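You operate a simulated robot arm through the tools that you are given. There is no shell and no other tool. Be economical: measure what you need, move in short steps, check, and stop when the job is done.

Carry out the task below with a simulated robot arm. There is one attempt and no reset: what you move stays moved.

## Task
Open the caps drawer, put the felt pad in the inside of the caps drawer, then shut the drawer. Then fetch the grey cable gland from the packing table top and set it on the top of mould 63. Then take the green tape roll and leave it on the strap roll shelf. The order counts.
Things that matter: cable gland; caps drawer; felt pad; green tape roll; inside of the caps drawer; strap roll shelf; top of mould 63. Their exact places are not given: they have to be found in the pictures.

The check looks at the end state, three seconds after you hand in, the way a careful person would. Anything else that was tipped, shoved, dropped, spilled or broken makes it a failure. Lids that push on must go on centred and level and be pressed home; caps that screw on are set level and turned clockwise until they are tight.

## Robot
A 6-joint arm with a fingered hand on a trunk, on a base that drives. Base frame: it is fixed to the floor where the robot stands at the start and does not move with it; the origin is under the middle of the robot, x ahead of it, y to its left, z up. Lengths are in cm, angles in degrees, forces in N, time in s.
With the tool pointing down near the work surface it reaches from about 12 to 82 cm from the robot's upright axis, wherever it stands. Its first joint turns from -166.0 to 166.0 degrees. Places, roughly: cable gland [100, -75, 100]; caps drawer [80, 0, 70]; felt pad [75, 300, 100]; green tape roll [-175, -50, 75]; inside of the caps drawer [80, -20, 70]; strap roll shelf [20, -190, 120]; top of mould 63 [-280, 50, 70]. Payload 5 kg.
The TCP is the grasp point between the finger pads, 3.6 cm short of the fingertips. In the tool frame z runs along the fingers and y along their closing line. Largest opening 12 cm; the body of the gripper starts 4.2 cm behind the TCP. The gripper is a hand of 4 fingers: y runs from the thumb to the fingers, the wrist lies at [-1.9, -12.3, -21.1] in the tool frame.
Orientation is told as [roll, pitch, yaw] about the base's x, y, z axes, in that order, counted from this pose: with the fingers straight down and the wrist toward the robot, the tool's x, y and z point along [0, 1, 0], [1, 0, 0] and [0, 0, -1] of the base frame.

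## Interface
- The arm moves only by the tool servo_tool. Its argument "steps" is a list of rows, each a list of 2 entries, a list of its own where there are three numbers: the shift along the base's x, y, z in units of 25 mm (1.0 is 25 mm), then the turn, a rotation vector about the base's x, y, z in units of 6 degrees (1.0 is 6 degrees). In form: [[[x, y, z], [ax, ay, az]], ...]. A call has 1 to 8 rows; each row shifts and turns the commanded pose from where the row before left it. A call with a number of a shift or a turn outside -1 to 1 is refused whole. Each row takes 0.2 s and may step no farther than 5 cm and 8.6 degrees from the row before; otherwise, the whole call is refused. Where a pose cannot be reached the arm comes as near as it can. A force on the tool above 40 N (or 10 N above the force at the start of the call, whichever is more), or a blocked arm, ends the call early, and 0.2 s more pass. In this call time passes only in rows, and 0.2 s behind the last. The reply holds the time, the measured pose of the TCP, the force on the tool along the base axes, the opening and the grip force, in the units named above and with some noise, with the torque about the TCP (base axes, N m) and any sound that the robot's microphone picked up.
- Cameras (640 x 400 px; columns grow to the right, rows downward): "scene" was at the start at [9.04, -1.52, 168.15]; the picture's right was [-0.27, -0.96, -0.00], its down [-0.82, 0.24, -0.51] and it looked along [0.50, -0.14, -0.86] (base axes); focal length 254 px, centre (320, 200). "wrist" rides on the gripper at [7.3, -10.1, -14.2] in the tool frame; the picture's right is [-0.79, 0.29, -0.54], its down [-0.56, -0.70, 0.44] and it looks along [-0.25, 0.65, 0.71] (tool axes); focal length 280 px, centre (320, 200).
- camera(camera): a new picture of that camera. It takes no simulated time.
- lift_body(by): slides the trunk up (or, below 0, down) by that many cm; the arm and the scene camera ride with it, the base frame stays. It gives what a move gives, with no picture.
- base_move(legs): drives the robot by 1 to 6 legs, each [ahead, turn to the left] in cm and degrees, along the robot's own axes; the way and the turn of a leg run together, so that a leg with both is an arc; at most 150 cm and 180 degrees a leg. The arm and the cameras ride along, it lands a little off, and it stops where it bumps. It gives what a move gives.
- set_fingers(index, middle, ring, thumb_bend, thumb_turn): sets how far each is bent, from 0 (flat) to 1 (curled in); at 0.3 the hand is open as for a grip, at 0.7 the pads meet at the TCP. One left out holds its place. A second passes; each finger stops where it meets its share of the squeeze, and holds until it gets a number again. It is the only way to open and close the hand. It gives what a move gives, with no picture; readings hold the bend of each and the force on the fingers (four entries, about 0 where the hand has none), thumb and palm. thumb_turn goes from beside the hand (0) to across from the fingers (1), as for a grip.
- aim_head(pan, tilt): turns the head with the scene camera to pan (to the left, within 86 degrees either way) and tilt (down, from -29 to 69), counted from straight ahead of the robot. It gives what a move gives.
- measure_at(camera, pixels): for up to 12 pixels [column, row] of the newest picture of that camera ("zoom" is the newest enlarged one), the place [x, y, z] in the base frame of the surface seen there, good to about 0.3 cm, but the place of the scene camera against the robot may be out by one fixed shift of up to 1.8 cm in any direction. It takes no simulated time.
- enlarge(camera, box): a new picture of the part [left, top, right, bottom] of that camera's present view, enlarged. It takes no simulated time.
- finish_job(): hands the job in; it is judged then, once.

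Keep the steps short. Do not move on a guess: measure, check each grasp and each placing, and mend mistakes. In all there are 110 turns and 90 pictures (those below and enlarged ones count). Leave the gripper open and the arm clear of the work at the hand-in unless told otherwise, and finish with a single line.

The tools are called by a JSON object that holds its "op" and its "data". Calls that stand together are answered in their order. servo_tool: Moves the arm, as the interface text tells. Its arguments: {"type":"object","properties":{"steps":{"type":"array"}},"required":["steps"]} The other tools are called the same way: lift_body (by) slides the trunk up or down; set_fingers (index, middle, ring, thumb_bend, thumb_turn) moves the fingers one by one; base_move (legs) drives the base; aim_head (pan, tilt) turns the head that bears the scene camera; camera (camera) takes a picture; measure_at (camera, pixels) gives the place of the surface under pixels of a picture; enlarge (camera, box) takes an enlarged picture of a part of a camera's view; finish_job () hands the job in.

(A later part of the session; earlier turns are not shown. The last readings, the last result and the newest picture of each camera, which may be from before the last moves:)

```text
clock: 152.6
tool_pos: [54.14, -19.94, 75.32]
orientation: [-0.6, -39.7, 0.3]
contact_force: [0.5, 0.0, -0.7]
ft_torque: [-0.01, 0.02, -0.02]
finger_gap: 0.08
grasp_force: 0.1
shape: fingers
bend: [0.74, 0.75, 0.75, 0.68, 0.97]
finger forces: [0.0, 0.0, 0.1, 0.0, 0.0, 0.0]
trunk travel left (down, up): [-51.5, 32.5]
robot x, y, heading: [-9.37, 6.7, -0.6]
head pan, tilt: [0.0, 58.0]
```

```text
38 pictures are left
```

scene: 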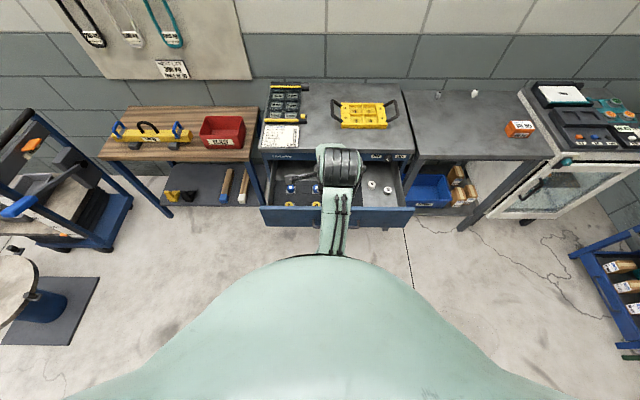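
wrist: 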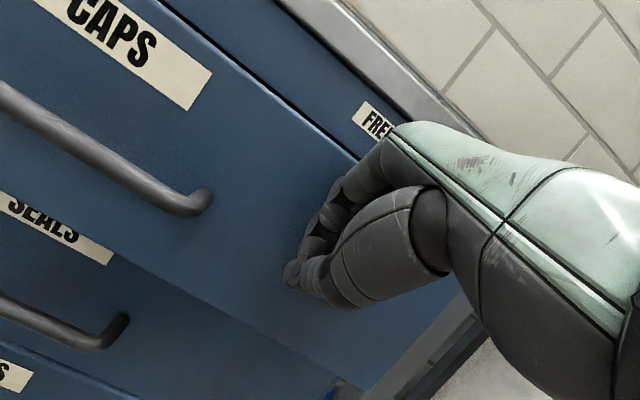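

The drawer moves in. I finish the push with the arm, watching for the stop force.

{"op": "servo_tool", "data": {"steps": [[[0.5, 0, 0], [0, 0, 0]], [[0.5, 0, 0], [0, 0, 0]], [[0.5, 0, 0], [0, 0, 0]], [[0.4, 0, 0], [0, 0, 0]], [[0.4, 0, 0], [0, 0, 0]], [[0.4, 0, 0], [0, 0, 0]]]}}

{"op": "camera", "data": {"camera": "wrist"}}

{"op": "measure_at", "data": {"camera": "wrist", "pixels": [[180, 100], [60, 40], [360, 145], [100, 270]]}}

```text
clock: 154.1
tool_pos: [60.13, -20.13, 75.61]
orientation: [-0.6, -40.0, -0.1]
contact_force: [-33.5, 2.1, 7.7]
ft_torque: [-0.23, -1.38, -0.56]
finger_gap: 0.09
grasp_force: 17.0
shape: fingers
bend: [0.74, 0.75, 0.75, 0.68, 0.97]
finger forces: [0.1, 33.6, 0.0, 0.0, 0.0, 0.1]
trunk travel left (down, up): [-51.5, 32.5]
robot x, y, heading: [-9.34, 6.63, -0.4]
head pan, tilt: [0.0, 58.0]
stopped in row 6: the force on the tool passed its limit at 43 N (the readings are from after the stop); the commanded pose is now the measured one
```

```text
37 pictures are left
```

wrist: 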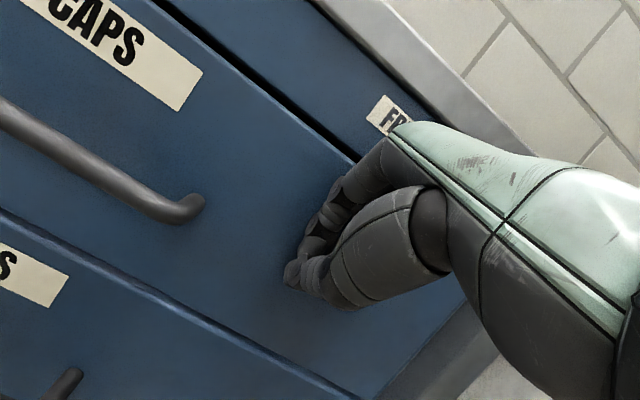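

```text
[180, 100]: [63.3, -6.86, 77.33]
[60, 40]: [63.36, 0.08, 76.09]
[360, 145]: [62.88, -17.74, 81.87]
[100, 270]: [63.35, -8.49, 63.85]
```

The drawer is shut flush (face at 63.3). Next is the cable gland: I back the hand off, raise, and look at the packing table.

{"op": "servo_tool", "data": {"steps": [[[-1, 0, 0], [0, 0, 0]], [[-1, 0, 0], [0, 0, 0]], [[-1, 0, 0], [0, 0, 0]], [[-1, 0, 0], [0, 0, 0]], [[-0.8, 0, 0], [0, 0, 0]]]}}

{"op": "lift_body", "data": {"by": 32}}

{"op": "set_fingers", "data": {"index": 0.4, "middle": 0.4, "ring": 0.4, "thumb_bend": 0.4}}

{"op": "aim_head", "data": {"pan": -40, "tilt": 45}}

{"op": "camera", "data": {"camera": "scene"}}

```text
clock: 155.3
tool_pos: [48.69, -20.25, 75.46]
orientation: [-0.6, -39.8, 0.1]
contact_force: [-0.1, -0.4, 0.0]
ft_torque: [-0.02, -0.01, -0.05]
finger_gap: 0.04
grasp_force: 0.0
shape: fingers
bend: [0.74, 0.75, 0.75, 0.68, 0.97]
finger forces: [0.0, 0.0, 0.0, 0.1, 0.0, 0.0]
trunk travel left (down, up): [-51.5, 32.5]
robot x, y, heading: [-9.19, 6.84, -0.7]
head pan, tilt: [0.0, 58.0]
```

```text
clock: 158.5
tool_pos: [48.71, -20.03, 107.29]
orientation: [-0.5, -39.8, 0.0]
contact_force: [0.4, -0.2, 0.2]
ft_torque: [0.0, -0.02, 0.02]
finger_gap: 0.08
grasp_force: 0.0
shape: fingers
bend: [0.74, 0.75, 0.75, 0.68, 0.97]
finger forces: [0.0, 0.0, 0.1, 0.1, 0.0, 0.1]
trunk travel left (down, up): [-83.5, 0.5]
robot x, y, heading: [-9.2, 6.75, -0.6]
head pan, tilt: [0.0, 58.0]
```

```text
clock: 159.5
tool_pos: [48.72, -20.09, 107.24]
orientation: [-0.6, -39.8, 0.1]
contact_force: [-1.1, 0.1, 0.1]
ft_torque: [0.0, 0.0, 0.0]
finger_gap: 9.38
grasp_force: 0.0
shape: fingers
bend: [0.4, 0.4, 0.4, 0.4, 0.97]
finger forces: [0.0, 0.0, 0.1, 0.1, 0.1, 0.0]
trunk travel left (down, up): [-83.5, 0.5]
robot x, y, heading: [-9.63, 7.28, -0.6]
head pan, tilt: [0.0, 58.0]
```

```text
clock: 160.5
tool_pos: [48.56, -20.2, 107.33]
orientation: [-0.6, -39.8, 0.0]
contact_force: [-0.2, -0.1, -0.5]
ft_torque: [0.01, 0.03, -0.02]
finger_gap: 9.37
grasp_force: 0.0
shape: fingers
bend: [0.4, 0.4, 0.4, 0.4, 0.97]
finger forces: [0.0, 0.0, 0.0, 0.0, 0.0, 0.0]
trunk travel left (down, up): [-83.5, 0.5]
robot x, y, heading: [-9.75, 7.07, -0.8]
head pan, tilt: [-40.0, 45.0]
```

```text
36 pictures are left
```

scene: 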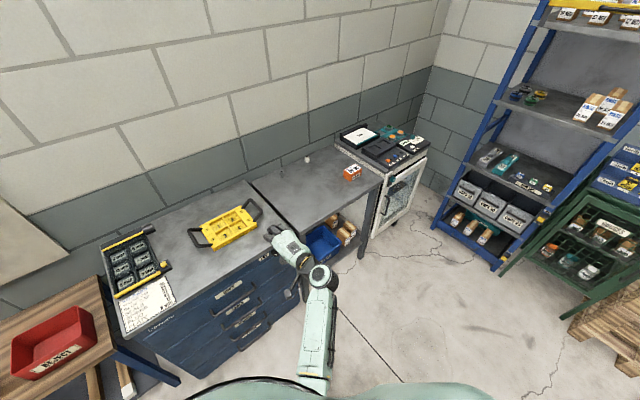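

{"op": "enlarge", "data": {"camera": "scene", "box": [250, 130, 370, 200]}}

{"op": "measure_at", "data": {"camera": "scene", "pixels": [[280, 171], [307, 160], [365, 225], [310, 250], [330, 190], [240, 395], [400, 390], [352, 172], [298, 150], [405, 160], [310, 235]]}}

```text
5.33 times, centred on (310, 165) of scene
```

zoom: 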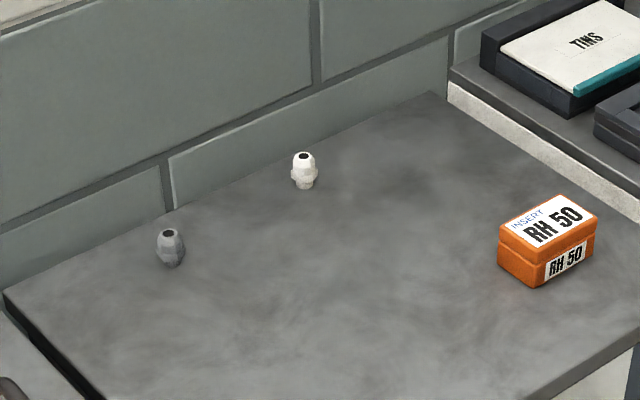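

```text
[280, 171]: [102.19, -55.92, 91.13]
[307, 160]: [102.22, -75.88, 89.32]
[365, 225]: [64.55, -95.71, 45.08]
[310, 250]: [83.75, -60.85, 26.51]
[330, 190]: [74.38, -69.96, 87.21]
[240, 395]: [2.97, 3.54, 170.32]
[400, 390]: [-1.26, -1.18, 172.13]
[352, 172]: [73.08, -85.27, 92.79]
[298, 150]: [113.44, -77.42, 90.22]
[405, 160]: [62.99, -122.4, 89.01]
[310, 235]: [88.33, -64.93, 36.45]
```

The grey gland is the left item at about (102.2, −55.9); the white one at y −75.9 is a distractor. I drive to about (22,−55) facing the table.

{"op": "base_move", "data": {"legs": [[0, -63], [68, 0], [0, 63]]}}

{"op": "aim_head", "data": {"pan": 0, "tilt": 48}}

{"op": "servo_tool", "data": {"steps": [[[0.5, 1, 0.3], [0, 1, 0]], [[0.5, 1, 0.3], [0, 1, 0]], [[0.5, 1, 0.2], [0, 1, 0]], [[0.5, 1, 0], [0, 1, 0]], [[0.5, 1, 0], [0, 1, 0]], [[0.5, 1, 0], [0, 1, 0]]]}}

{"op": "camera", "data": {"camera": "scene"}}

```text
clock: 171.1
tool_pos: [77.26, -81.8, 107.13]
orientation: [-0.6, -39.8, -1.4]
contact_force: [0.3, -0.1, 0.1]
ft_torque: [0.02, -0.01, 0.01]
finger_gap: 9.38
grasp_force: 0.0
shape: fingers
bend: [0.4, 0.4, 0.4, 0.4, 0.97]
finger forces: [0.1, 0.0, 0.0, 0.0, 0.0, 0.0]
trunk travel left (down, up): [-83.5, 0.5]
robot x, y, heading: [19.87, -53.28, -2.1]
head pan, tilt: [-40.0, 45.0]
```

```text
clock: 172.1
tool_pos: [77.25, -81.75, 107.21]
orientation: [-0.6, -39.8, -1.4]
contact_force: [0.0, -0.2, 0.0]
ft_torque: [0.0, 0.04, 0.03]
finger_gap: 9.35
grasp_force: 0.0
shape: fingers
bend: [0.4, 0.4, 0.4, 0.4, 0.97]
finger forces: [0.1, 0.0, 0.0, 0.1, 0.0, 0.0]
trunk travel left (down, up): [-83.5, 0.5]
robot x, y, heading: [20.14, -53.41, -2.1]
head pan, tilt: [0.0, 48.0]
```

```text
clock: 173.5
tool_pos: [84.77, -66.81, 109.39]
orientation: [-1.4, -3.7, -1.1]
contact_force: [0.3, -0.4, -0.1]
ft_torque: [-0.02, -0.01, -0.02]
finger_gap: 9.39
grasp_force: 0.1
shape: fingers
bend: [0.4, 0.4, 0.4, 0.4, 0.97]
finger forces: [0.0, 0.0, 0.0, 0.1, 0.0, 0.0]
trunk travel left (down, up): [-83.5, 0.5]
robot x, y, heading: [19.77, -53.53, -2.2]
head pan, tilt: [0.0, 48.0]
```

```text
34 pictures are left
```

scene: 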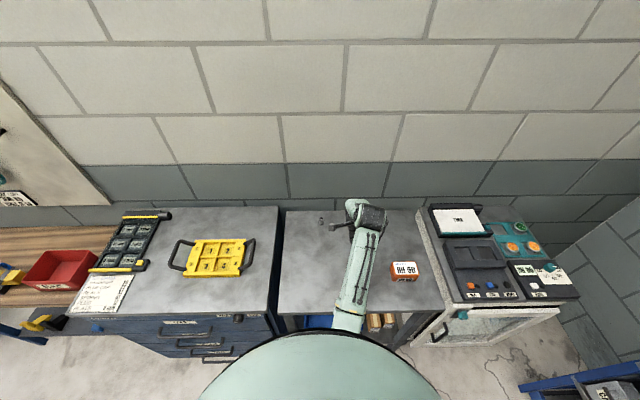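

{"op": "camera", "data": {"camera": "wrist"}}

```text
33 pictures are left
```

wrist: 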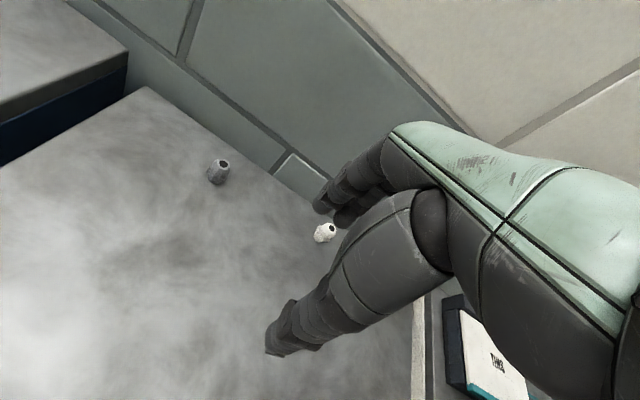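

{"op": "measure_at", "data": {"camera": "wrist", "pixels": [[223, 161], [215, 168], [215, 183], [219, 172], [208, 190], [250, 200], [322, 233], [120, 75], [230, 178]]}}

```text
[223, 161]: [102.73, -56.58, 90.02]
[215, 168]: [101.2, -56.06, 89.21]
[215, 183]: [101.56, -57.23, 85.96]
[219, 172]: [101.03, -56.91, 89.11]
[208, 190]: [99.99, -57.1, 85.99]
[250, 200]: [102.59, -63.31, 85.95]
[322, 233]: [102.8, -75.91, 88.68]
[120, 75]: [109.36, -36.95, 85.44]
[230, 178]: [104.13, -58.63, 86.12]
```

The gland is centred at about (102.3, −56.6), table z 86, top z 90.2. I drive 5 cm closer and bring the hand above it.

{"op": "base_move", "data": {"legs": [[5, 0]]}}

{"op": "servo_tool", "data": {"steps": [[[1, 0.8, 0], [0.2, 0.3, 0]], [[1, 0.8, 0], [0, 0.3, 0]], [[1, 0.8, 0], [0, 0, 0]], [[1, 0.8, -0.5], [0, 0, 0]], [[1, 0.8, -0.8], [0, 0, 0]], [[0, 0, -0.8], [0, 0, 0]], [[0, 0, -0.8], [0, 0, 0]], [[0, 0, -0.8], [0, 0, 0]]]}}

{"op": "camera", "data": {"camera": "wrist"}}

```text
clock: 174.5
tool_pos: [89.32, -67.11, 109.77]
orientation: [-1.4, -4.0, -1.1]
contact_force: [-0.5, 0.4, 0.2]
ft_torque: [0.01, 0.0, -0.02]
finger_gap: 9.39
grasp_force: 0.0
shape: fingers
bend: [0.4, 0.4, 0.4, 0.4, 0.97]
finger forces: [0.0, 0.0, 0.0, 0.0, 0.0, 0.0]
trunk travel left (down, up): [-83.5, 0.5]
robot x, y, heading: [25.02, -53.45, -2.2]
head pan, tilt: [0.0, 48.0]
```

```text
clock: 176.3
tool_pos: [102.26, -56.95, 100.15]
orientation: [-0.3, 0.0, -1.2]
contact_force: [0.0, 1.0, -0.5]
ft_torque: [-0.01, 0.01, -0.01]
finger_gap: 9.4
grasp_force: 0.1
shape: fingers
bend: [0.4, 0.4, 0.4, 0.4, 0.97]
finger forces: [0.0, 0.0, 0.0, 0.0, 0.1, 0.1]
trunk travel left (down, up): [-83.5, 0.5]
robot x, y, heading: [25.13, -53.23, -2.1]
head pan, tilt: [0.0, 48.0]
```

```text
32 pictures are left
```

wrist: 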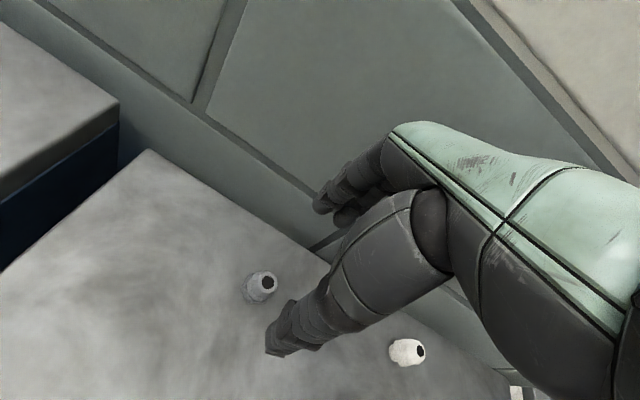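

{"op": "measure_at", "data": {"camera": "wrist", "pixels": [[268, 281], [258, 285], [248, 290], [258, 300], [250, 305]]}}

{"op": "servo_tool", "data": {"steps": [[[0, 0.05, -0.7], [0, 0, 0]], [[0, 0.05, -0.7], [0, 0, 0]], [[0, 0, -0.7], [0, 0, 0]], [[0, 0, -0.7], [0, 0, 0]], [[0, 0, -0.6], [0, 0, 0]]]}}

{"op": "enlarge", "data": {"camera": "wrist", "box": [200, 170, 380, 370]}}

```text
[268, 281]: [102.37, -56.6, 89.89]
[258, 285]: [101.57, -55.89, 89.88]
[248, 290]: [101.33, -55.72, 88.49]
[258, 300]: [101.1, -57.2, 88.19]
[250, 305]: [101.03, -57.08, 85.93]
```

```text
clock: 177.5
tool_pos: [102.1, -56.78, 91.74]
orientation: [-0.3, -0.1, -1.1]
contact_force: [1.0, 0.4, -0.4]
ft_torque: [-0.02, 0.03, 0.03]
finger_gap: 9.41
grasp_force: 0.1
shape: fingers
bend: [0.4, 0.4, 0.4, 0.4, 0.97]
finger forces: [0.0, 0.0, 0.0, 0.0, 0.1, 0.1]
trunk travel left (down, up): [-83.5, 0.5]
robot x, y, heading: [25.36, -53.45, -2.2]
head pan, tilt: [0.0, 48.0]
```

```text
2.00 times, centred on (290, 270) of wrist
```

zoom: 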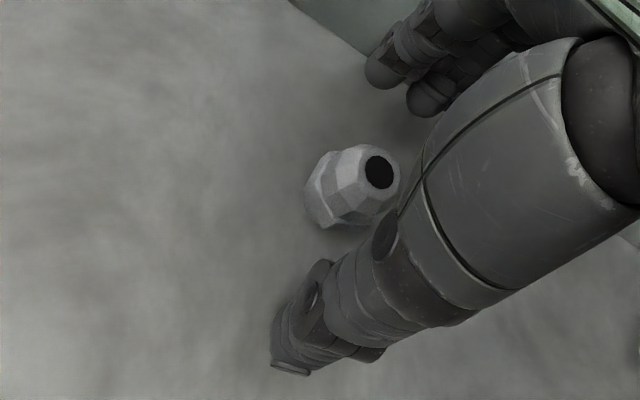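

The gland stands centred between thumb and fingers. I close.

{"op": "set_fingers", "data": {"index": 0.68, "middle": 0.68, "ring": 0.68, "thumb_bend": 0.68}}

{"op": "enlarge", "data": {"camera": "wrist", "box": [200, 170, 380, 370]}}

```text
clock: 178.5
tool_pos: [102.2, -56.74, 91.67]
orientation: [-0.3, -0.1, -1.1]
contact_force: [-0.1, -0.3, 0.7]
ft_torque: [-0.02, -0.01, 0.02]
finger_gap: 2.22
grasp_force: 4.3
shape: fingers
bend: [0.64, 0.67, 0.68, 0.64, 0.97]
finger forces: [3.0, 1.4, 0.1, 0.0, 4.4, 0.0]
trunk travel left (down, up): [-83.5, 0.5]
robot x, y, heading: [25.32, -53.57, -2.1]
head pan, tilt: [0.0, 48.0]
```

```text
2.00 times, centred on (290, 270) of wrist
```

zoom: 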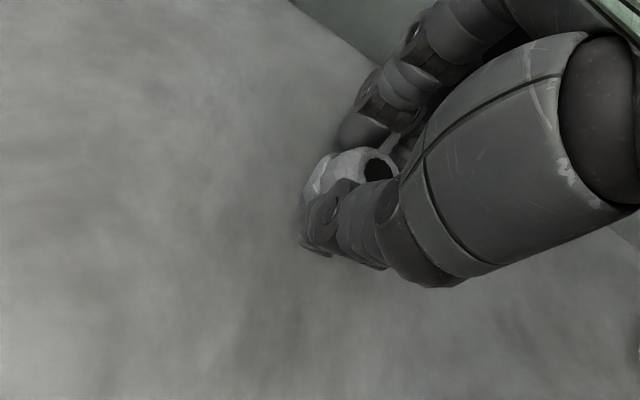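

The gland is upright in the pinch. I firm up the grip and lift.

{"op": "set_fingers", "data": {"index": 0.74, "middle": 0.75, "ring": 0.72, "thumb_bend": 0.74}}

{"op": "servo_tool", "data": {"steps": [[[0, 0, 0.4], [0, 0, 0]], [[0, 0, 0.7], [0, 0, 0]], [[0, 0, 1], [0, 0, 0]], [[0, 0, 1], [0, 0, 0]], [[-0.3, 0, 1], [0, 0, 0]], [[-0.5, 0, 1], [0, 0, 0]], [[-1, 0, 1], [0, 0, 0]], [[-1, 0, 1], [0, 0, 0]]]}}

{"op": "enlarge", "data": {"camera": "wrist", "box": [200, 170, 380, 370]}}

```text
clock: 179.5
tool_pos: [102.27, -56.85, 91.61]
orientation: [-0.3, -0.1, -1.0]
contact_force: [-0.8, -0.1, 0.2]
ft_torque: [0.05, 0.01, 0.03]
finger_gap: 2.04
grasp_force: 16.0
shape: fingers
bend: [0.72, 0.74, 0.72, 0.66, 0.95]
finger forces: [11.1, 6.9, 0.1, 0.0, 15.2, 0.1]
trunk travel left (down, up): [-83.5, 0.5]
robot x, y, heading: [25.0, -53.52, -2.2]
head pan, tilt: [0.0, 48.0]
```

```text
clock: 181.3
tool_pos: [94.9, -57.08, 109.31]
orientation: [-0.3, -0.1, -1.1]
contact_force: [0.0, -0.1, -0.2]
ft_torque: [0.03, -0.02, 0.0]
finger_gap: 2.01
grasp_force: 16.8
shape: fingers
bend: [0.72, 0.74, 0.72, 0.66, 0.95]
finger forces: [11.5, 6.8, 0.0, 0.0, 15.4, 0.1]
trunk travel left (down, up): [-83.5, 0.5]
robot x, y, heading: [24.92, -53.39, -2.0]
head pan, tilt: [0.0, 48.0]
```

```text
2.00 times, centred on (290, 270) of wrist
```

zoom: 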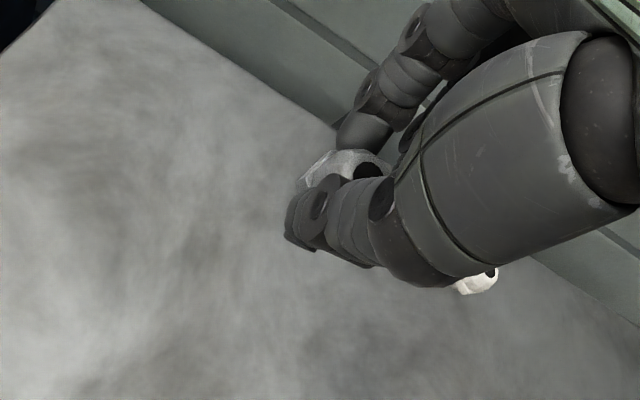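

The gland is held. Now I back away from the table, turn around toward the mould area, and look.

{"op": "base_move", "data": {"legs": [[-75, 0], [0, 178], [45, 0]]}}

{"op": "aim_head", "data": {"pan": -10, "tilt": 30}}

{"op": "camera", "data": {"camera": "scene"}}

```text
clock: 197.0
tool_pos: [-162.79, -50.07, 109.26]
orientation: [-0.2, -0.1, -178.8]
contact_force: [0.6, 0.2, -0.9]
ft_torque: [0.01, 0.02, 0.02]
finger_gap: 1.69
grasp_force: 14.7
shape: fingers
bend: [0.73, 0.75, 0.72, 0.66, 0.95]
finger forces: [9.5, 7.0, 0.0, 0.1, 12.5, 0.1]
trunk travel left (down, up): [-83.5, 0.5]
robot x, y, heading: [-93.0, -50.89, -179.7]
head pan, tilt: [0.0, 48.0]
```

```text
clock: 197.8
tool_pos: [-162.82, -50.15, 109.21]
orientation: [-0.3, -0.1, -178.9]
contact_force: [-0.8, 0.1, 0.2]
ft_torque: [-0.02, -0.01, 0.0]
finger_gap: 1.69
grasp_force: 14.3
shape: fingers
bend: [0.73, 0.75, 0.72, 0.66, 0.95]
finger forces: [9.5, 7.0, 0.1, 0.0, 12.5, 0.1]
trunk travel left (down, up): [-83.5, 0.5]
robot x, y, heading: [-92.74, -51.01, -179.8]
head pan, tilt: [-10.0, 30.0]
```

```text
28 pictures are left
```

scene: 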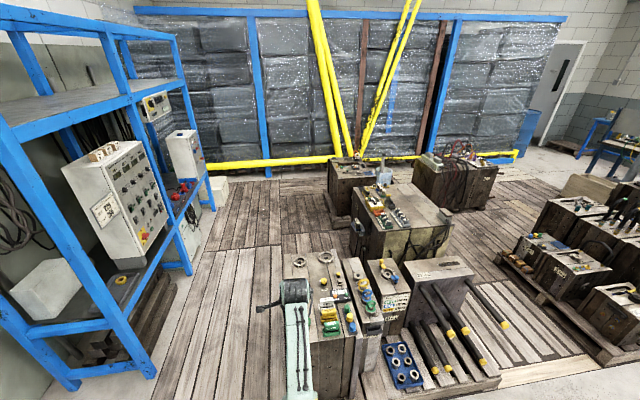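

{"op": "enlarge", "data": {"camera": "scene", "box": [290, 150, 500, 290]}}

{"op": "measure_at", "data": {"camera": "scene", "pixels": [[415, 205], [385, 225], [360, 165], [455, 160], [200, 300], [240, 350], [260, 220], [310, 240], [420, 240], [130, 375], [330, 225], [445, 225]]}}

```text
2.86 times, centred on (395, 220) of scene
```

zoom: 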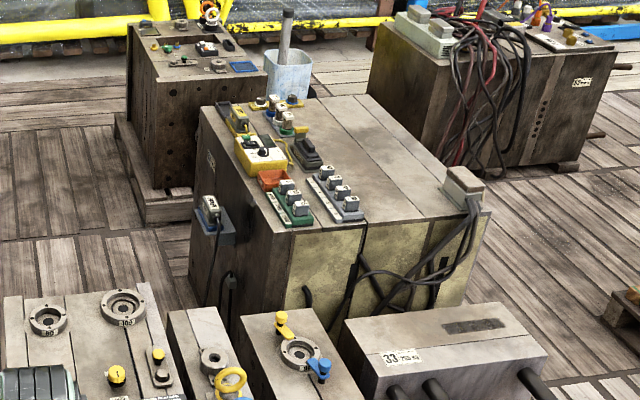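

```text
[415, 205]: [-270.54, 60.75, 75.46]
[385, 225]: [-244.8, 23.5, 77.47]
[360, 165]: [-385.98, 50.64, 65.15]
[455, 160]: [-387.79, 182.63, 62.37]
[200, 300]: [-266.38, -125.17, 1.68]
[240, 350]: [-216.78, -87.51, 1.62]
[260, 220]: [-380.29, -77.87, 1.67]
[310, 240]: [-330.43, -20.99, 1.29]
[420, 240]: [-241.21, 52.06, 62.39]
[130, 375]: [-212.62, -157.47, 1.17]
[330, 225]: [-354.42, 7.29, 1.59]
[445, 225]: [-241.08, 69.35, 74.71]
```

The big mould at about (−270,50), top z≈74, matches. I check its number plate and the lane on its left side.

{"op": "enlarge", "data": {"camera": "scene", "box": [345, 190, 385, 250]}}

{"op": "measure_at", "data": {"camera": "scene", "pixels": [[188, 268], [150, 372], [210, 205], [165, 195], [363, 250], [348, 280], [300, 270], [308, 350], [395, 190], [375, 200], [430, 215], [445, 205]]}}

```text
6.67 times, centred on (365, 220) of scene
```

zoom: 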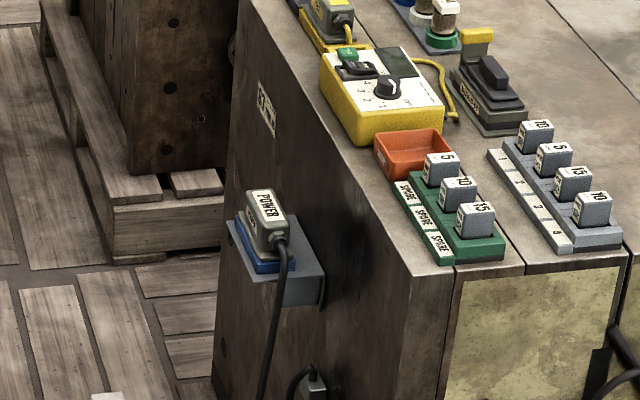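

```text
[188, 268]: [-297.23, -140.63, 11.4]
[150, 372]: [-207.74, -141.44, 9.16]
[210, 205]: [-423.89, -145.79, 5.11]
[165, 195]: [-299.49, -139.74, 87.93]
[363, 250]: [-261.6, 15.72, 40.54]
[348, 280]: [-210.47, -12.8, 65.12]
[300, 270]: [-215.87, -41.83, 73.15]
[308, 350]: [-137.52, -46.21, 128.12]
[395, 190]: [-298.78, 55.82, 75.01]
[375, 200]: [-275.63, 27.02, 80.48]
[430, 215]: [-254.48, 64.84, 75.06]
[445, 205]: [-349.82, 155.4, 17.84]
```

The lane between the rack (y −140) and the stack (y −47) is clear. I retract the arm 20 cm and drive down the lane.

{"op": "servo_tool", "data": {"steps": [[[1, 0, 0], [0, 0, 0]], [[1, 0, 0], [0, 0, 0]], [[1, 0, 0], [0, 0, 0]], [[1, 0, 0], [0, 0, 0]], [[1, 0, 0], [0, 0, 0]], [[1, 0, 0], [0, 0, 0]], [[1, 0, 0], [0, 0, 0]]]}}

{"op": "base_move", "data": {"legs": [[0, 32], [79, 0], [0, -32]]}}

```text
clock: 199.4
tool_pos: [-145.16, -50.07, 109.35]
orientation: [-0.2, -0.2, -179.0]
contact_force: [0.4, 0.1, 0.6]
ft_torque: [0.03, -0.01, 0.0]
finger_gap: 1.66
grasp_force: 14.3
shape: fingers
bend: [0.73, 0.75, 0.72, 0.66, 0.95]
finger forces: [9.4, 6.9, 0.0, 0.0, 12.4, 0.0]
trunk travel left (down, up): [-83.5, 0.5]
robot x, y, heading: [-92.91, -50.83, -180.0]
head pan, tilt: [-10.0, 30.0]
```

```text
clock: 207.7
tool_pos: [-212.34, -92.21, 109.25]
orientation: [-0.3, -0.1, -178.8]
contact_force: [0.4, -0.3, -0.4]
ft_torque: [-0.02, 0.01, 0.0]
finger_gap: 1.66
grasp_force: 14.5
shape: fingers
bend: [0.73, 0.75, 0.72, 0.66, 0.95]
finger forces: [9.7, 6.9, 0.1, 0.1, 12.1, 0.0]
trunk travel left (down, up): [-83.5, 0.5]
robot x, y, heading: [-159.57, -93.2, -179.6]
head pan, tilt: [-10.0, 30.0]
```

{"op": "base_move", "data": {"legs": [[125, 0], [0, -90], [50, 0]]}}

{"op": "aim_head", "data": {"pan": 0, "tilt": 45}}

{"op": "camera", "data": {"camera": "scene"}}

```text
clock: 222.1
tool_pos: [-285.44, 11.36, 109.27]
orientation: [-0.3, -0.2, 89.9]
contact_force: [-0.3, 0.0, -0.1]
ft_torque: [-0.03, -0.01, -0.01]
finger_gap: 1.66
grasp_force: 14.2
shape: fingers
bend: [0.73, 0.75, 0.72, 0.66, 0.95]
finger forces: [10.0, 7.2, 0.1, 0.0, 11.9, 0.1]
trunk travel left (down, up): [-83.5, 0.5]
robot x, y, heading: [-287.7, -40.95, 88.7]
head pan, tilt: [-10.0, 30.0]
```

```text
clock: 222.9
tool_pos: [-285.39, 11.38, 109.35]
orientation: [-0.3, -0.2, 89.9]
contact_force: [-0.8, -0.4, -0.5]
ft_torque: [-0.02, -0.02, 0.0]
finger_gap: 1.66
grasp_force: 14.6
shape: fingers
bend: [0.73, 0.75, 0.72, 0.66, 0.95]
finger forces: [9.9, 7.2, 0.0, 0.0, 11.9, 0.0]
trunk travel left (down, up): [-83.5, 0.5]
robot x, y, heading: [-287.51, -40.44, 88.8]
head pan, tilt: [0.0, 45.0]
```

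```text
25 pictures are left
```

scene: 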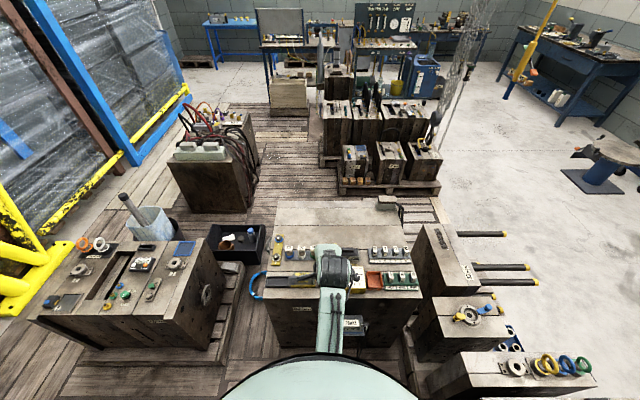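

{"op": "enlarge", "data": {"camera": "scene", "box": [240, 190, 450, 345]}}

{"op": "measure_at", "data": {"camera": "scene", "pixels": [[330, 230], [290, 225], [370, 225], [330, 243], [380, 245], [295, 240], [345, 235], [310, 205], [370, 310], [260, 280]]}}

```text
2.58 times, centred on (345, 268) of scene
```

zoom: 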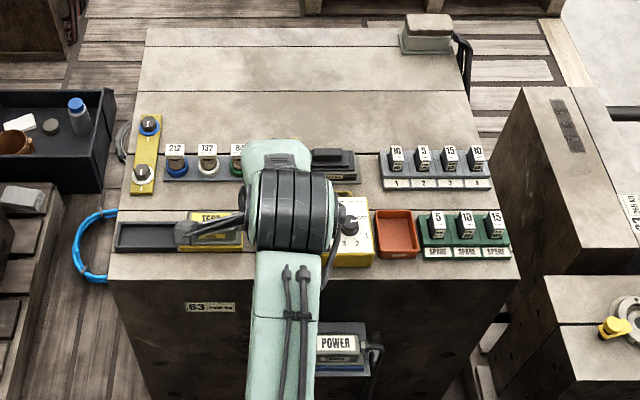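

```text
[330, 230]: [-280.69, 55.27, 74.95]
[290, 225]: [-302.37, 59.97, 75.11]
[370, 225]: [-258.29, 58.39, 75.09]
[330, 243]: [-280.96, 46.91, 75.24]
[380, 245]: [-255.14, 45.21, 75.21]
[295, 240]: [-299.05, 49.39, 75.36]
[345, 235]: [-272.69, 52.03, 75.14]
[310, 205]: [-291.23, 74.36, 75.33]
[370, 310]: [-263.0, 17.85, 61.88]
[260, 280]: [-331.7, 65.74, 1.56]
```

The plate reads 63. The free top beyond the fittings at about (−281,56) is my target. I drive 19 cm closer and extend the arm above it.

{"op": "base_move", "data": {"legs": [[19, 0]]}}

{"op": "servo_tool", "data": {"steps": [[[0.1, 1, 0], [0, 0, 0]], [[0.2, 1, 0], [0, 0, 0]], [[0.2, 1, 0], [0, 0, 0]], [[0.2, 1, 0], [0, 0, 0]], [[0.2, 1, 0], [0, 0, 0]], [[0.2, 1, 0], [0, 0, 0]], [[0.2, 1, 0], [0, 0, 0]], [[0.2, 1, 0], [0, 0, 0]]]}}

{"op": "servo_tool", "data": {"steps": [[[0, 1, -0.5], [0, 0, 0]], [[0, 1, -0.7], [0, 0, 0]], [[0, 0.2, -1], [0, 0, 0]], [[0, 0, -1], [0, 0, 0]], [[0, 0, -1], [0, 0, 0]], [[0, 0, -1], [0, 0, 0]], [[0, 0, -1], [0, 0, 0]]]}}

{"op": "camera", "data": {"camera": "wrist"}}

```text
clock: 224.5
tool_pos: [-285.41, 30.06, 109.37]
orientation: [-0.2, -0.1, 90.2]
contact_force: [0.1, -1.0, -0.5]
ft_torque: [-0.01, 0.0, -0.03]
finger_gap: 1.66
grasp_force: 14.6
shape: fingers
bend: [0.73, 0.75, 0.72, 0.66, 0.95]
finger forces: [10.0, 7.2, 0.1, 0.0, 11.9, 0.0]
trunk travel left (down, up): [-83.5, 0.5]
robot x, y, heading: [-287.03, -22.25, 89.0]
head pan, tilt: [0.0, 45.0]
```

```text
clock: 226.3
tool_pos: [-281.68, 50.23, 109.28]
orientation: [-0.3, 0.0, 90.1]
contact_force: [-0.3, 0.3, -0.4]
ft_torque: [-0.02, 0.01, 0.0]
finger_gap: 1.67
grasp_force: 14.4
shape: fingers
bend: [0.73, 0.75, 0.72, 0.66, 0.95]
finger forces: [10.0, 7.1, 0.0, 0.1, 11.9, 0.0]
trunk travel left (down, up): [-83.5, 0.5]
robot x, y, heading: [-287.34, -22.26, 89.3]
head pan, tilt: [0.0, 45.0]
```

```text
clock: 227.9
tool_pos: [-281.51, 55.55, 94.12]
orientation: [-0.2, 0.0, 90.1]
contact_force: [0.1, -0.3, 0.5]
ft_torque: [-0.04, 0.03, 0.0]
finger_gap: 1.64
grasp_force: 14.3
shape: fingers
bend: [0.73, 0.75, 0.72, 0.67, 0.95]
finger forces: [10.0, 7.4, 0.0, 0.0, 12.0, 0.1]
trunk travel left (down, up): [-83.5, 0.5]
robot x, y, heading: [-287.4, -22.17, 89.3]
head pan, tilt: [0.0, 45.0]
```

```text
23 pictures are left
```

wrist: 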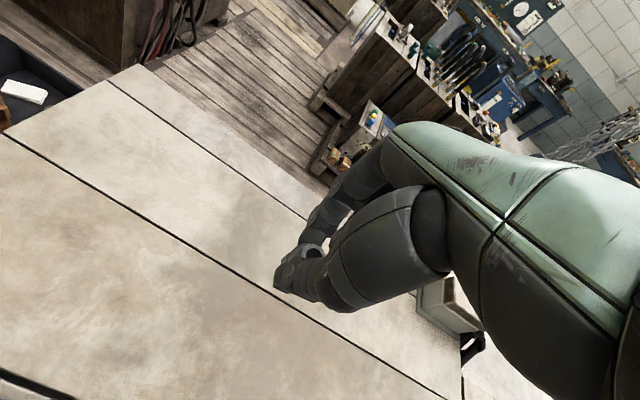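

{"op": "enlarge", "data": {"camera": "wrist", "box": [250, 190, 370, 310]}}

{"op": "measure_at", "data": {"camera": "wrist", "pixels": [[230, 260], [270, 300], [200, 200], [312, 240], [318, 248]]}}

```text
3.33 times, centred on (310, 250) of wrist
```

zoom: 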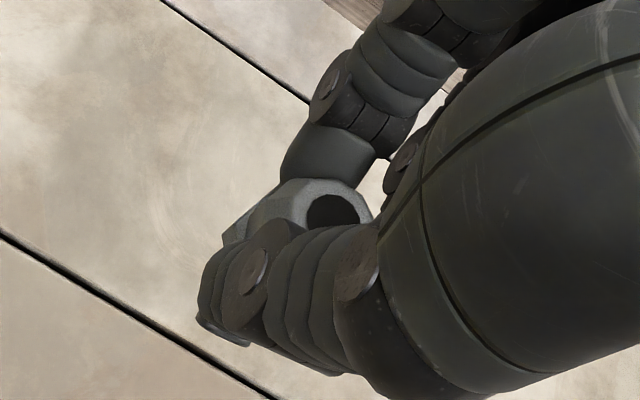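

```text
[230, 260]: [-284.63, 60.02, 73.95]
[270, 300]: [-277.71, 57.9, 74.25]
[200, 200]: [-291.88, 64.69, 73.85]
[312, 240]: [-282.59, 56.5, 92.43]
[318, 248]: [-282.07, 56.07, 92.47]
```

Mould top is z 74.0 and the gland's bottom is 5.7 cm below the TCP. I descend to z≈80.2 while easing 1 cm back from the seam, then touch down slowly.

{"op": "servo_tool", "data": {"steps": [[[0, -0.2, -1], [0, 0, 0]], [[0, -0.2, -1], [0, 0, 0]], [[0, 0, -1], [0, 0, 0]], [[0, 0, -1], [0, 0, 0]], [[0, 0, -1], [0, 0, 0]], [[0, 0, -0.5], [0, 0, 0]]]}}

{"op": "servo_tool", "data": {"steps": [[[0, 0, -0.1], [0, 0, 0]], [[0, 0, -0.1], [0, 0, 0]]]}}

```text
clock: 229.3
tool_pos: [-280.22, 52.56, 83.46]
orientation: [-0.3, -0.2, 90.2]
contact_force: [-0.6, -0.5, -0.6]
ft_torque: [-0.03, 0.04, -0.01]
finger_gap: 1.63
grasp_force: 15.3
shape: fingers
bend: [0.73, 0.75, 0.72, 0.66, 0.95]
finger forces: [10.7, 7.5, 0.1, 0.0, 12.6, 0.0]
out of reach, approached as far as the arm can: row 4, 5, 6
trunk travel left (down, up): [-83.5, 0.5]
robot x, y, heading: [-286.99, -22.15, 89.6]
head pan, tilt: [0.0, 45.0]
```

```text
clock: 229.9
tool_pos: [-280.07, 52.13, 83.15]
orientation: [-0.3, 0.0, 90.2]
contact_force: [0.1, -0.3, -0.8]
ft_torque: [-0.01, 0.04, 0.01]
finger_gap: 1.63
grasp_force: 15.1
shape: fingers
bend: [0.73, 0.75, 0.72, 0.66, 0.95]
finger forces: [10.7, 7.5, 0.0, 0.0, 12.7, 0.0]
out of reach, approached as far as the arm can: row 2
trunk travel left (down, up): [-83.5, 0.5]
robot x, y, heading: [-287.52, -21.99, 89.3]
head pan, tilt: [0.0, 45.0]
```

I need the trunk lower here. I raise the hand 10 cm, then lower the trunk.

{"op": "servo_tool", "data": {"steps": [[[0, 0, 1], [0, 0, 0]], [[0, 0, 1], [0, 0, 0]], [[0, 0, 1], [0, 0, 0]], [[0, 0, 1], [0, 0, 0]], [[0, 0, 1], [0, 0, 0]]]}}

{"op": "lift_body", "data": {"by": -10}}

```text
clock: 231.1
tool_pos: [-279.17, 57.94, 90.86]
orientation: [-0.4, 0.0, 90.3]
contact_force: [-0.6, -0.6, -1.0]
ft_torque: [0.02, 0.0, 0.0]
finger_gap: 1.64
grasp_force: 15.2
shape: fingers
bend: [0.73, 0.75, 0.72, 0.66, 0.95]
finger forces: [10.7, 7.4, 0.0, 0.1, 12.5, 0.0]
out of reach, approached as far as the arm can: row 1, 2, 3, 4, 5
trunk travel left (down, up): [-83.5, 0.5]
robot x, y, heading: [-287.08, -22.64, 89.5]
head pan, tilt: [0.0, 45.0]
```

```text
clock: 232.5
tool_pos: [-279.13, 58.02, 80.79]
orientation: [-0.4, -0.1, 90.3]
contact_force: [-0.3, 0.4, -0.5]
ft_torque: [0.01, 0.02, 0.02]
finger_gap: 1.62
grasp_force: 16.0
shape: fingers
bend: [0.73, 0.75, 0.72, 0.66, 0.95]
finger forces: [10.7, 7.4, 0.0, 0.0, 12.5, 0.0]
trunk travel left (down, up): [-73.5, 10.5]
robot x, y, heading: [-287.14, -22.38, 89.4]
head pan, tilt: [0.0, 45.0]
```

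{"op": "servo_tool", "data": {"steps": [[[0, -0.4, 0.1], [0, 0, 0]]]}}

```text
clock: 232.9
tool_pos: [-278.83, 57.75, 80.59]
orientation: [-0.2, -0.1, 90.1]
contact_force: [-1.1, 0.5, -0.9]
ft_torque: [0.0, 0.03, 0.0]
finger_gap: 1.61
grasp_force: 15.0
shape: fingers
bend: [0.73, 0.75, 0.72, 0.66, 0.95]
finger forces: [10.7, 7.5, 0.0, 0.0, 12.6, 0.0]
out of reach, approached as far as the arm can: row 1
trunk travel left (down, up): [-73.5, 10.5]
robot x, y, heading: [-287.13, -22.33, 89.0]
head pan, tilt: [0.0, 45.0]
```

{"op": "servo_tool", "data": {"steps": [[[0, -0.4, 0.1], [0, 0, 0]], [[0, -0.4, 0.1], [0, 0, 0]]]}}

```text
clock: 233.5
tool_pos: [-278.73, 57.3, 80.04]
orientation: [-0.2, 0.0, 90.3]
contact_force: [0.7, 0.0, -0.5]
ft_torque: [0.02, -0.01, 0.01]
finger_gap: 1.63
grasp_force: 15.0
shape: fingers
bend: [0.73, 0.75, 0.72, 0.66, 0.95]
finger forces: [10.7, 7.5, 0.0, 0.1, 12.5, 0.0]
out of reach, approached as far as the arm can: row 1, 2
trunk travel left (down, up): [-73.5, 10.5]
robot x, y, heading: [-287.54, -22.22, 89.1]
head pan, tilt: [0.0, 45.0]
```

{"op": "lift_body", "data": {"by": 3}}

{"op": "servo_tool", "data": {"steps": [[[0, -0.6, 0], [0, 0, 0]], [[0, -0.6, 0], [0, 0, 0]], [[0, -0.6, 0], [0, 0, 0]]]}}

```text
clock: 234.2
tool_pos: [-278.75, 57.25, 82.99]
orientation: [-0.2, 0.0, 90.3]
contact_force: [-0.5, 0.3, 0.1]
ft_torque: [-0.02, -0.02, 0.02]
finger_gap: 1.64
grasp_force: 15.5
shape: fingers
bend: [0.73, 0.75, 0.72, 0.66, 0.95]
finger forces: [10.7, 7.5, 0.1, 0.0, 12.6, 0.0]
trunk travel left (down, up): [-76.5, 7.5]
robot x, y, heading: [-286.84, -22.4, 89.5]
head pan, tilt: [0.0, 45.0]
```

```text
clock: 235.0
tool_pos: [-278.36, 55.57, 80.88]
orientation: [-0.2, 0.0, 90.3]
contact_force: [-1.0, 0.1, 0.1]
ft_torque: [-0.02, -0.02, -0.03]
finger_gap: 1.62
grasp_force: 15.6
shape: fingers
bend: [0.73, 0.75, 0.72, 0.66, 0.95]
finger forces: [10.7, 7.6, 0.0, 0.1, 12.5, 0.1]
out of reach, approached as far as the arm can: row 1, 2, 3
trunk travel left (down, up): [-76.5, 7.5]
robot x, y, heading: [-287.27, -22.59, 89.2]
head pan, tilt: [0.0, 45.0]
```

The position (−278.4, 55.6) is good as it is. I lower by trunk only until contact.

{"op": "lift_body", "data": {"by": -0.9}}

{"op": "lift_body", "data": {"by": -0.3}}

```text
clock: 235.6
tool_pos: [-278.41, 55.44, 79.87]
orientation: [-0.2, 0.0, 90.3]
contact_force: [-0.3, 0.0, 0.1]
ft_torque: [-0.01, 0.0, -0.03]
finger_gap: 1.62
grasp_force: 15.5
shape: fingers
bend: [0.73, 0.75, 0.72, 0.66, 0.95]
finger forces: [10.7, 7.6, 0.1, 0.0, 12.5, 0.0]
trunk travel left (down, up): [-75.6, 8.4]
robot x, y, heading: [-286.83, -22.38, 89.0]
head pan, tilt: [0.0, 45.0]
```

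```text
clock: 236.1
tool_pos: [-278.38, 55.56, 79.72]
orientation: [-0.2, 0.0, 90.3]
contact_force: [0.2, 0.3, 1.6]
ft_torque: [-0.02, -0.01, 0.0]
finger_gap: 1.65
grasp_force: 15.7
shape: fingers
bend: [0.73, 0.75, 0.72, 0.66, 0.95]
finger forces: [11.0, 7.5, 0.0, 0.0, 12.7, 0.1]
trunk travel left (down, up): [-75.3, 8.7]
robot x, y, heading: [-287.24, -22.39, 89.5]
head pan, tilt: [0.0, 45.0]
```

Contact (1.6 N). I go 0.2 lower, open the hand evenly, and rise.

{"op": "lift_body", "data": {"by": -0.2}}

{"op": "set_fingers", "data": {"index": 0.45, "middle": 0.45, "ring": 0.45, "thumb_bend": 0.45}}

{"op": "lift_body", "data": {"by": 8.5}}

{"op": "camera", "data": {"camera": "wrist"}}

```text
clock: 236.6
tool_pos: [-278.29, 55.55, 79.58]
orientation: [-0.2, -0.2, 90.4]
contact_force: [1.9, -0.8, 9.6]
ft_torque: [-0.09, 0.09, 0.02]
finger_gap: 1.59
grasp_force: 17.6
shape: fingers
bend: [0.73, 0.75, 0.72, 0.67, 0.95]
finger forces: [11.6, 9.3, 0.1, 0.0, 14.9, 0.0]
trunk travel left (down, up): [-75.1, 8.9]
robot x, y, heading: [-287.09, -22.38, 89.6]
head pan, tilt: [0.0, 45.0]
```

```text
clock: 237.6
tool_pos: [-278.4, 55.56, 79.36]
orientation: [-0.2, 0.1, 90.3]
contact_force: [0.4, 0.1, -0.4]
ft_torque: [0.0, -0.01, 0.03]
finger_gap: 7.9
grasp_force: 0.0
shape: fingers
bend: [0.45, 0.45, 0.45, 0.45, 0.97]
finger forces: [0.1, 0.1, 0.0, 0.0, 0.0, 0.1]
trunk travel left (down, up): [-75.1, 8.9]
robot x, y, heading: [-286.96, -22.6, 89.2]
head pan, tilt: [0.0, 45.0]
```

```text
clock: 238.8
tool_pos: [-278.38, 55.61, 87.86]
orientation: [-0.2, 0.1, 90.3]
contact_force: [0.4, 0.7, 0.1]
ft_torque: [0.0, -0.01, 0.02]
finger_gap: 7.89
grasp_force: 0.2
shape: fingers
bend: [0.45, 0.45, 0.45, 0.45, 0.97]
finger forces: [0.1, 0.0, 0.0, 0.1, 0.1, 0.1]
trunk travel left (down, up): [-83.6, 0.4]
robot x, y, heading: [-287.16, -22.35, 89.4]
head pan, tilt: [0.0, 45.0]
```

```text
21 pictures are left
```

wrist: 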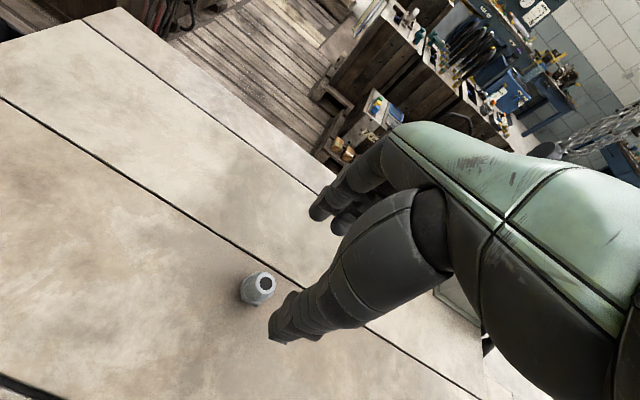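

The gland stands upright on mould 63. Now I raise and retract the arm and look at the stack with the green roll.

{"op": "servo_tool", "data": {"steps": [[[0, 0, 1], [0, 0, 0]], [[0, 0, 1], [0, 0, 0]], [[0, 0, 1], [0, 0, 0]], [[0, 0, 1], [0, 0, 0]], [[0, 0, 1], [0, 0, 0]], [[0, 0, 1], [0, 0, 0]], [[0, 0, 1], [0, 0, 0]], [[0, 0, 1], [0, 0, 0]]]}}

{"op": "servo_tool", "data": {"steps": [[[0, -1, 0], [0, 0, 0]], [[0, -1, 0], [0, 0, 0]], [[0, -1, 0], [0, 0, 0]], [[0, -1, 0], [0, 0, 0]], [[0, -1, 0], [0, 0, 0]], [[0, -1, 0], [0, 0, 0]], [[0, -1, 0], [0, 0, 0]], [[0, -1, 0], [0, 0, 0]]]}}

```text
clock: 240.6
tool_pos: [-276.79, 64.45, 102.39]
orientation: [-0.2, 0.1, 90.4]
contact_force: [-0.3, 0.0, -0.2]
ft_torque: [0.03, 0.02, 0.03]
finger_gap: 7.89
grasp_force: 0.1
shape: fingers
bend: [0.45, 0.45, 0.45, 0.45, 0.97]
finger forces: [0.0, 0.1, 0.0, 0.1, 0.1, 0.0]
out of reach, approached as far as the arm can: row 1, 2, 3, 4, 5, 6, 7, 8
trunk travel left (down, up): [-83.6, 0.4]
robot x, y, heading: [-286.98, -22.29, 89.4]
head pan, tilt: [0.0, 45.0]
```

```text
clock: 242.4
tool_pos: [-273.78, 59.24, 94.4]
orientation: [-0.1, 0.1, 90.3]
contact_force: [0.0, 0.4, 0.1]
ft_torque: [-0.02, -0.03, -0.01]
finger_gap: 7.88
grasp_force: 0.0
shape: fingers
bend: [0.45, 0.45, 0.45, 0.45, 0.97]
finger forces: [0.1, 0.0, 0.1, 0.0, 0.0, 0.0]
out of reach, approached as far as the arm can: row 1, 2, 3, 4, 5, 6, 7, 8
trunk travel left (down, up): [-83.6, 0.4]
robot x, y, heading: [-287.44, -22.35, 89.4]
head pan, tilt: [0.0, 45.0]
```

{"op": "servo_tool", "data": {"steps": [[[0, -0.5, 1], [0, 0, 0]], [[0, -0.5, 1], [0, 0, 0]], [[0, -0.5, 1], [0, 0, 0]], [[0, -0.5, 1], [0, 0, 0]], [[0, -0.5, 1], [0, 0, 0]], [[0, -0.5, 1], [0, 0, 0]], [[0, -0.5, 1], [0, 0, 0]], [[0, -0.5, 1], [0, 0, 0]]]}}

{"op": "servo_tool", "data": {"steps": [[[0, -1, 0], [0, 0, 0]], [[0, -1, 0], [0, 0, 0]], [[0, -1, 0], [0, 0, 0]], [[0, -1, 0], [0, 0, 0]], [[0, -1, 0], [0, 0, 0]], [[0, -1, 0], [0, 0, 0]], [[0, -1, 0], [0, 0, 0]], [[0, -1, 0], [0, 0, 0]]]}}

```text
clock: 244.2
tool_pos: [-269.4, 64.49, 106.6]
orientation: [-0.2, 0.2, 90.4]
contact_force: [0.3, 0.2, 1.0]
ft_torque: [0.0, -0.02, 0.0]
finger_gap: 7.89
grasp_force: 0.0
shape: fingers
bend: [0.45, 0.45, 0.45, 0.45, 0.97]
finger forces: [0.0, 0.1, 0.0, 0.1, 0.1, 0.0]
out of reach, approached as far as the arm can: row 1, 2, 3, 4, 5, 6, 7, 8
trunk travel left (down, up): [-83.6, 0.4]
robot x, y, heading: [-287.42, -22.12, 89.3]
head pan, tilt: [0.0, 45.0]
```

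```text
clock: 246.0
tool_pos: [-264.54, 59.4, 99.76]
orientation: [-0.1, 0.1, 90.2]
contact_force: [1.0, 0.1, 0.6]
ft_torque: [0.0, 0.0, -0.04]
finger_gap: 7.91
grasp_force: 0.0
shape: fingers
bend: [0.45, 0.45, 0.45, 0.45, 0.97]
finger forces: [0.1, 0.0, 0.0, 0.0, 0.1, 0.0]
out of reach, approached as far as the arm can: row 1, 2, 3, 4, 5, 6, 7, 8
trunk travel left (down, up): [-83.6, 0.4]
robot x, y, heading: [-287.23, -22.37, 88.9]
head pan, tilt: [0.0, 45.0]
```

The commanded pose is still beyond the reach boundary; I keep pulling it back.

{"op": "servo_tool", "data": {"steps": [[[-0.5, -1, 0.5], [0, 0, 0]], [[-0.5, -1, 0.5], [0, 0, 0]], [[-0.5, -1, 0.5], [0, 0, 0]], [[-0.5, -1, 0.5], [0, 0, 0]], [[-0.5, -1, 0.5], [0, 0, 0]], [[-0.5, -1, 0.5], [0, 0, 0]], [[-0.5, -1, 0.5], [0, 0, 0]], [[-0.5, -1, 0.5], [0, 0, 0]]]}}

```text
clock: 247.8
tool_pos: [-264.64, 59.57, 99.67]
orientation: [-0.2, 0.1, 90.4]
contact_force: [-0.1, 0.0, -0.1]
ft_torque: [-0.03, -0.02, -0.03]
finger_gap: 7.88
grasp_force: 0.0
shape: fingers
bend: [0.45, 0.45, 0.45, 0.45, 0.97]
finger forces: [0.0, 0.0, 0.0, 0.0, 0.1, 0.0]
out of reach, approached as far as the arm can: row 1, 2, 3, 4, 5, 6, 7, 8
trunk travel left (down, up): [-83.6, 0.4]
robot x, y, heading: [-286.92, -22.52, 89.2]
head pan, tilt: [0.0, 45.0]
```

{"op": "servo_tool", "data": {"steps": [[[-0.4, -1, 0.6], [0, 0, 0]], [[-0.4, -1, 0.6], [0, 0, 0]], [[-0.4, -1, 0.6], [0, 0, 0]], [[-0.4, -1, 0.6], [0, 0, 0]], [[-0.4, -1, 0.6], [0, 0, 0]], [[-0.4, -1, 0.6], [0, 0, 0]], [[-0.4, -1, 0.6], [0, 0, 0]], [[-0.4, -1, 0.6], [0, 0, 0]]]}}

```text
clock: 249.6
tool_pos: [-264.62, 59.46, 99.67]
orientation: [-0.2, 0.1, 90.3]
contact_force: [-0.3, 0.0, 0.1]
ft_torque: [0.0, 0.0, 0.0]
finger_gap: 7.9
grasp_force: 0.0
shape: fingers
bend: [0.45, 0.45, 0.45, 0.45, 0.97]
finger forces: [0.0, 0.1, 0.0, 0.0, 0.1, 0.0]
out of reach, approached as far as the arm can: row 1, 2, 3, 4, 5, 6, 7, 8
trunk travel left (down, up): [-83.6, 0.4]
robot x, y, heading: [-287.3, -22.1, 89.4]
head pan, tilt: [0.0, 45.0]
```

Pulling radially does nothing, so the arm is straight (singular). I break it with a wrist rotation while retracting.

{"op": "servo_tool", "data": {"steps": [[[0, -0.6, 0.3], [-1, 0, 0]], [[0, -0.6, 0.3], [-1, 0, 0]], [[0, -0.6, 0.3], [-1, 0, 0]], [[0, -0.6, 0.3], [-1, 0, 0]]]}}

```text
clock: 250.6
tool_pos: [-264.88, 53.31, 102.63]
orientation: [0.0, 24.1, 90.4]
contact_force: [0.2, 0.2, 0.0]
ft_torque: [0.01, 0.0, 0.01]
finger_gap: 7.9
grasp_force: 0.1
shape: fingers
bend: [0.45, 0.45, 0.45, 0.45, 0.97]
finger forces: [0.0, 0.0, 0.0, 0.1, 0.0, 0.0]
out of reach, approached as far as the arm can: row 2, 4
trunk travel left (down, up): [-83.6, 0.4]
robot x, y, heading: [-287.01, -22.24, 89.1]
head pan, tilt: [0.0, 45.0]
```

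It's free again. I retract further and rotate back to vertical.

{"op": "servo_tool", "data": {"steps": [[[-0.3, -1, 0.3], [0, 0, 0]], [[-0.3, -1, 0.3], [0, 0, 0]], [[-0.3, -1, 0.3], [0, 0, 0]], [[-0.3, -1, 0], [0, 0, 0]], [[-0.3, -1, 0], [1, 0, 0]], [[-0.3, -1, 0], [1, 0, 0]], [[-0.3, -1, 0], [1, 0, 0]], [[-0.3, -1, 0], [1, 0, 0]]]}}

{"op": "aim_head", "data": {"pan": -80, "tilt": 35}}

{"op": "camera", "data": {"camera": "scene"}}

```text
clock: 252.4
tool_pos: [-270.85, 33.2, 104.98]
orientation: [-0.4, -0.1, 90.4]
contact_force: [0.6, -0.5, 0.2]
ft_torque: [-0.01, -0.02, 0.03]
finger_gap: 7.91
grasp_force: 0.0
shape: fingers
bend: [0.45, 0.45, 0.45, 0.45, 0.98]
finger forces: [0.0, 0.1, 0.0, 0.1, 0.0, 0.0]
trunk travel left (down, up): [-83.6, 0.4]
robot x, y, heading: [-287.41, -22.22, 89.2]
head pan, tilt: [0.0, 45.0]
```

```text
clock: 254.0
tool_pos: [-270.67, 33.32, 104.79]
orientation: [-0.3, 0.1, 90.3]
contact_force: [-0.3, -0.4, 0.1]
ft_torque: [0.0, 0.01, -0.02]
finger_gap: 7.9
grasp_force: 0.1
shape: fingers
bend: [0.45, 0.45, 0.45, 0.45, 0.98]
finger forces: [0.0, 0.0, 0.0, 0.0, 0.1, 0.0]
trunk travel left (down, up): [-83.6, 0.4]
robot x, y, heading: [-286.96, -22.42, 89.6]
head pan, tilt: [-80.0, 35.0]
```

```text
20 pictures are left
```

scene: 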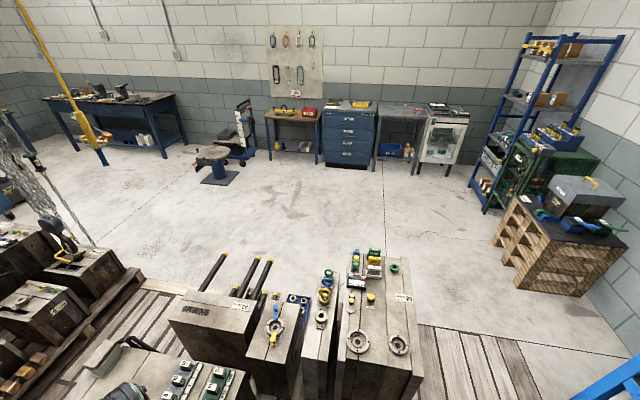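

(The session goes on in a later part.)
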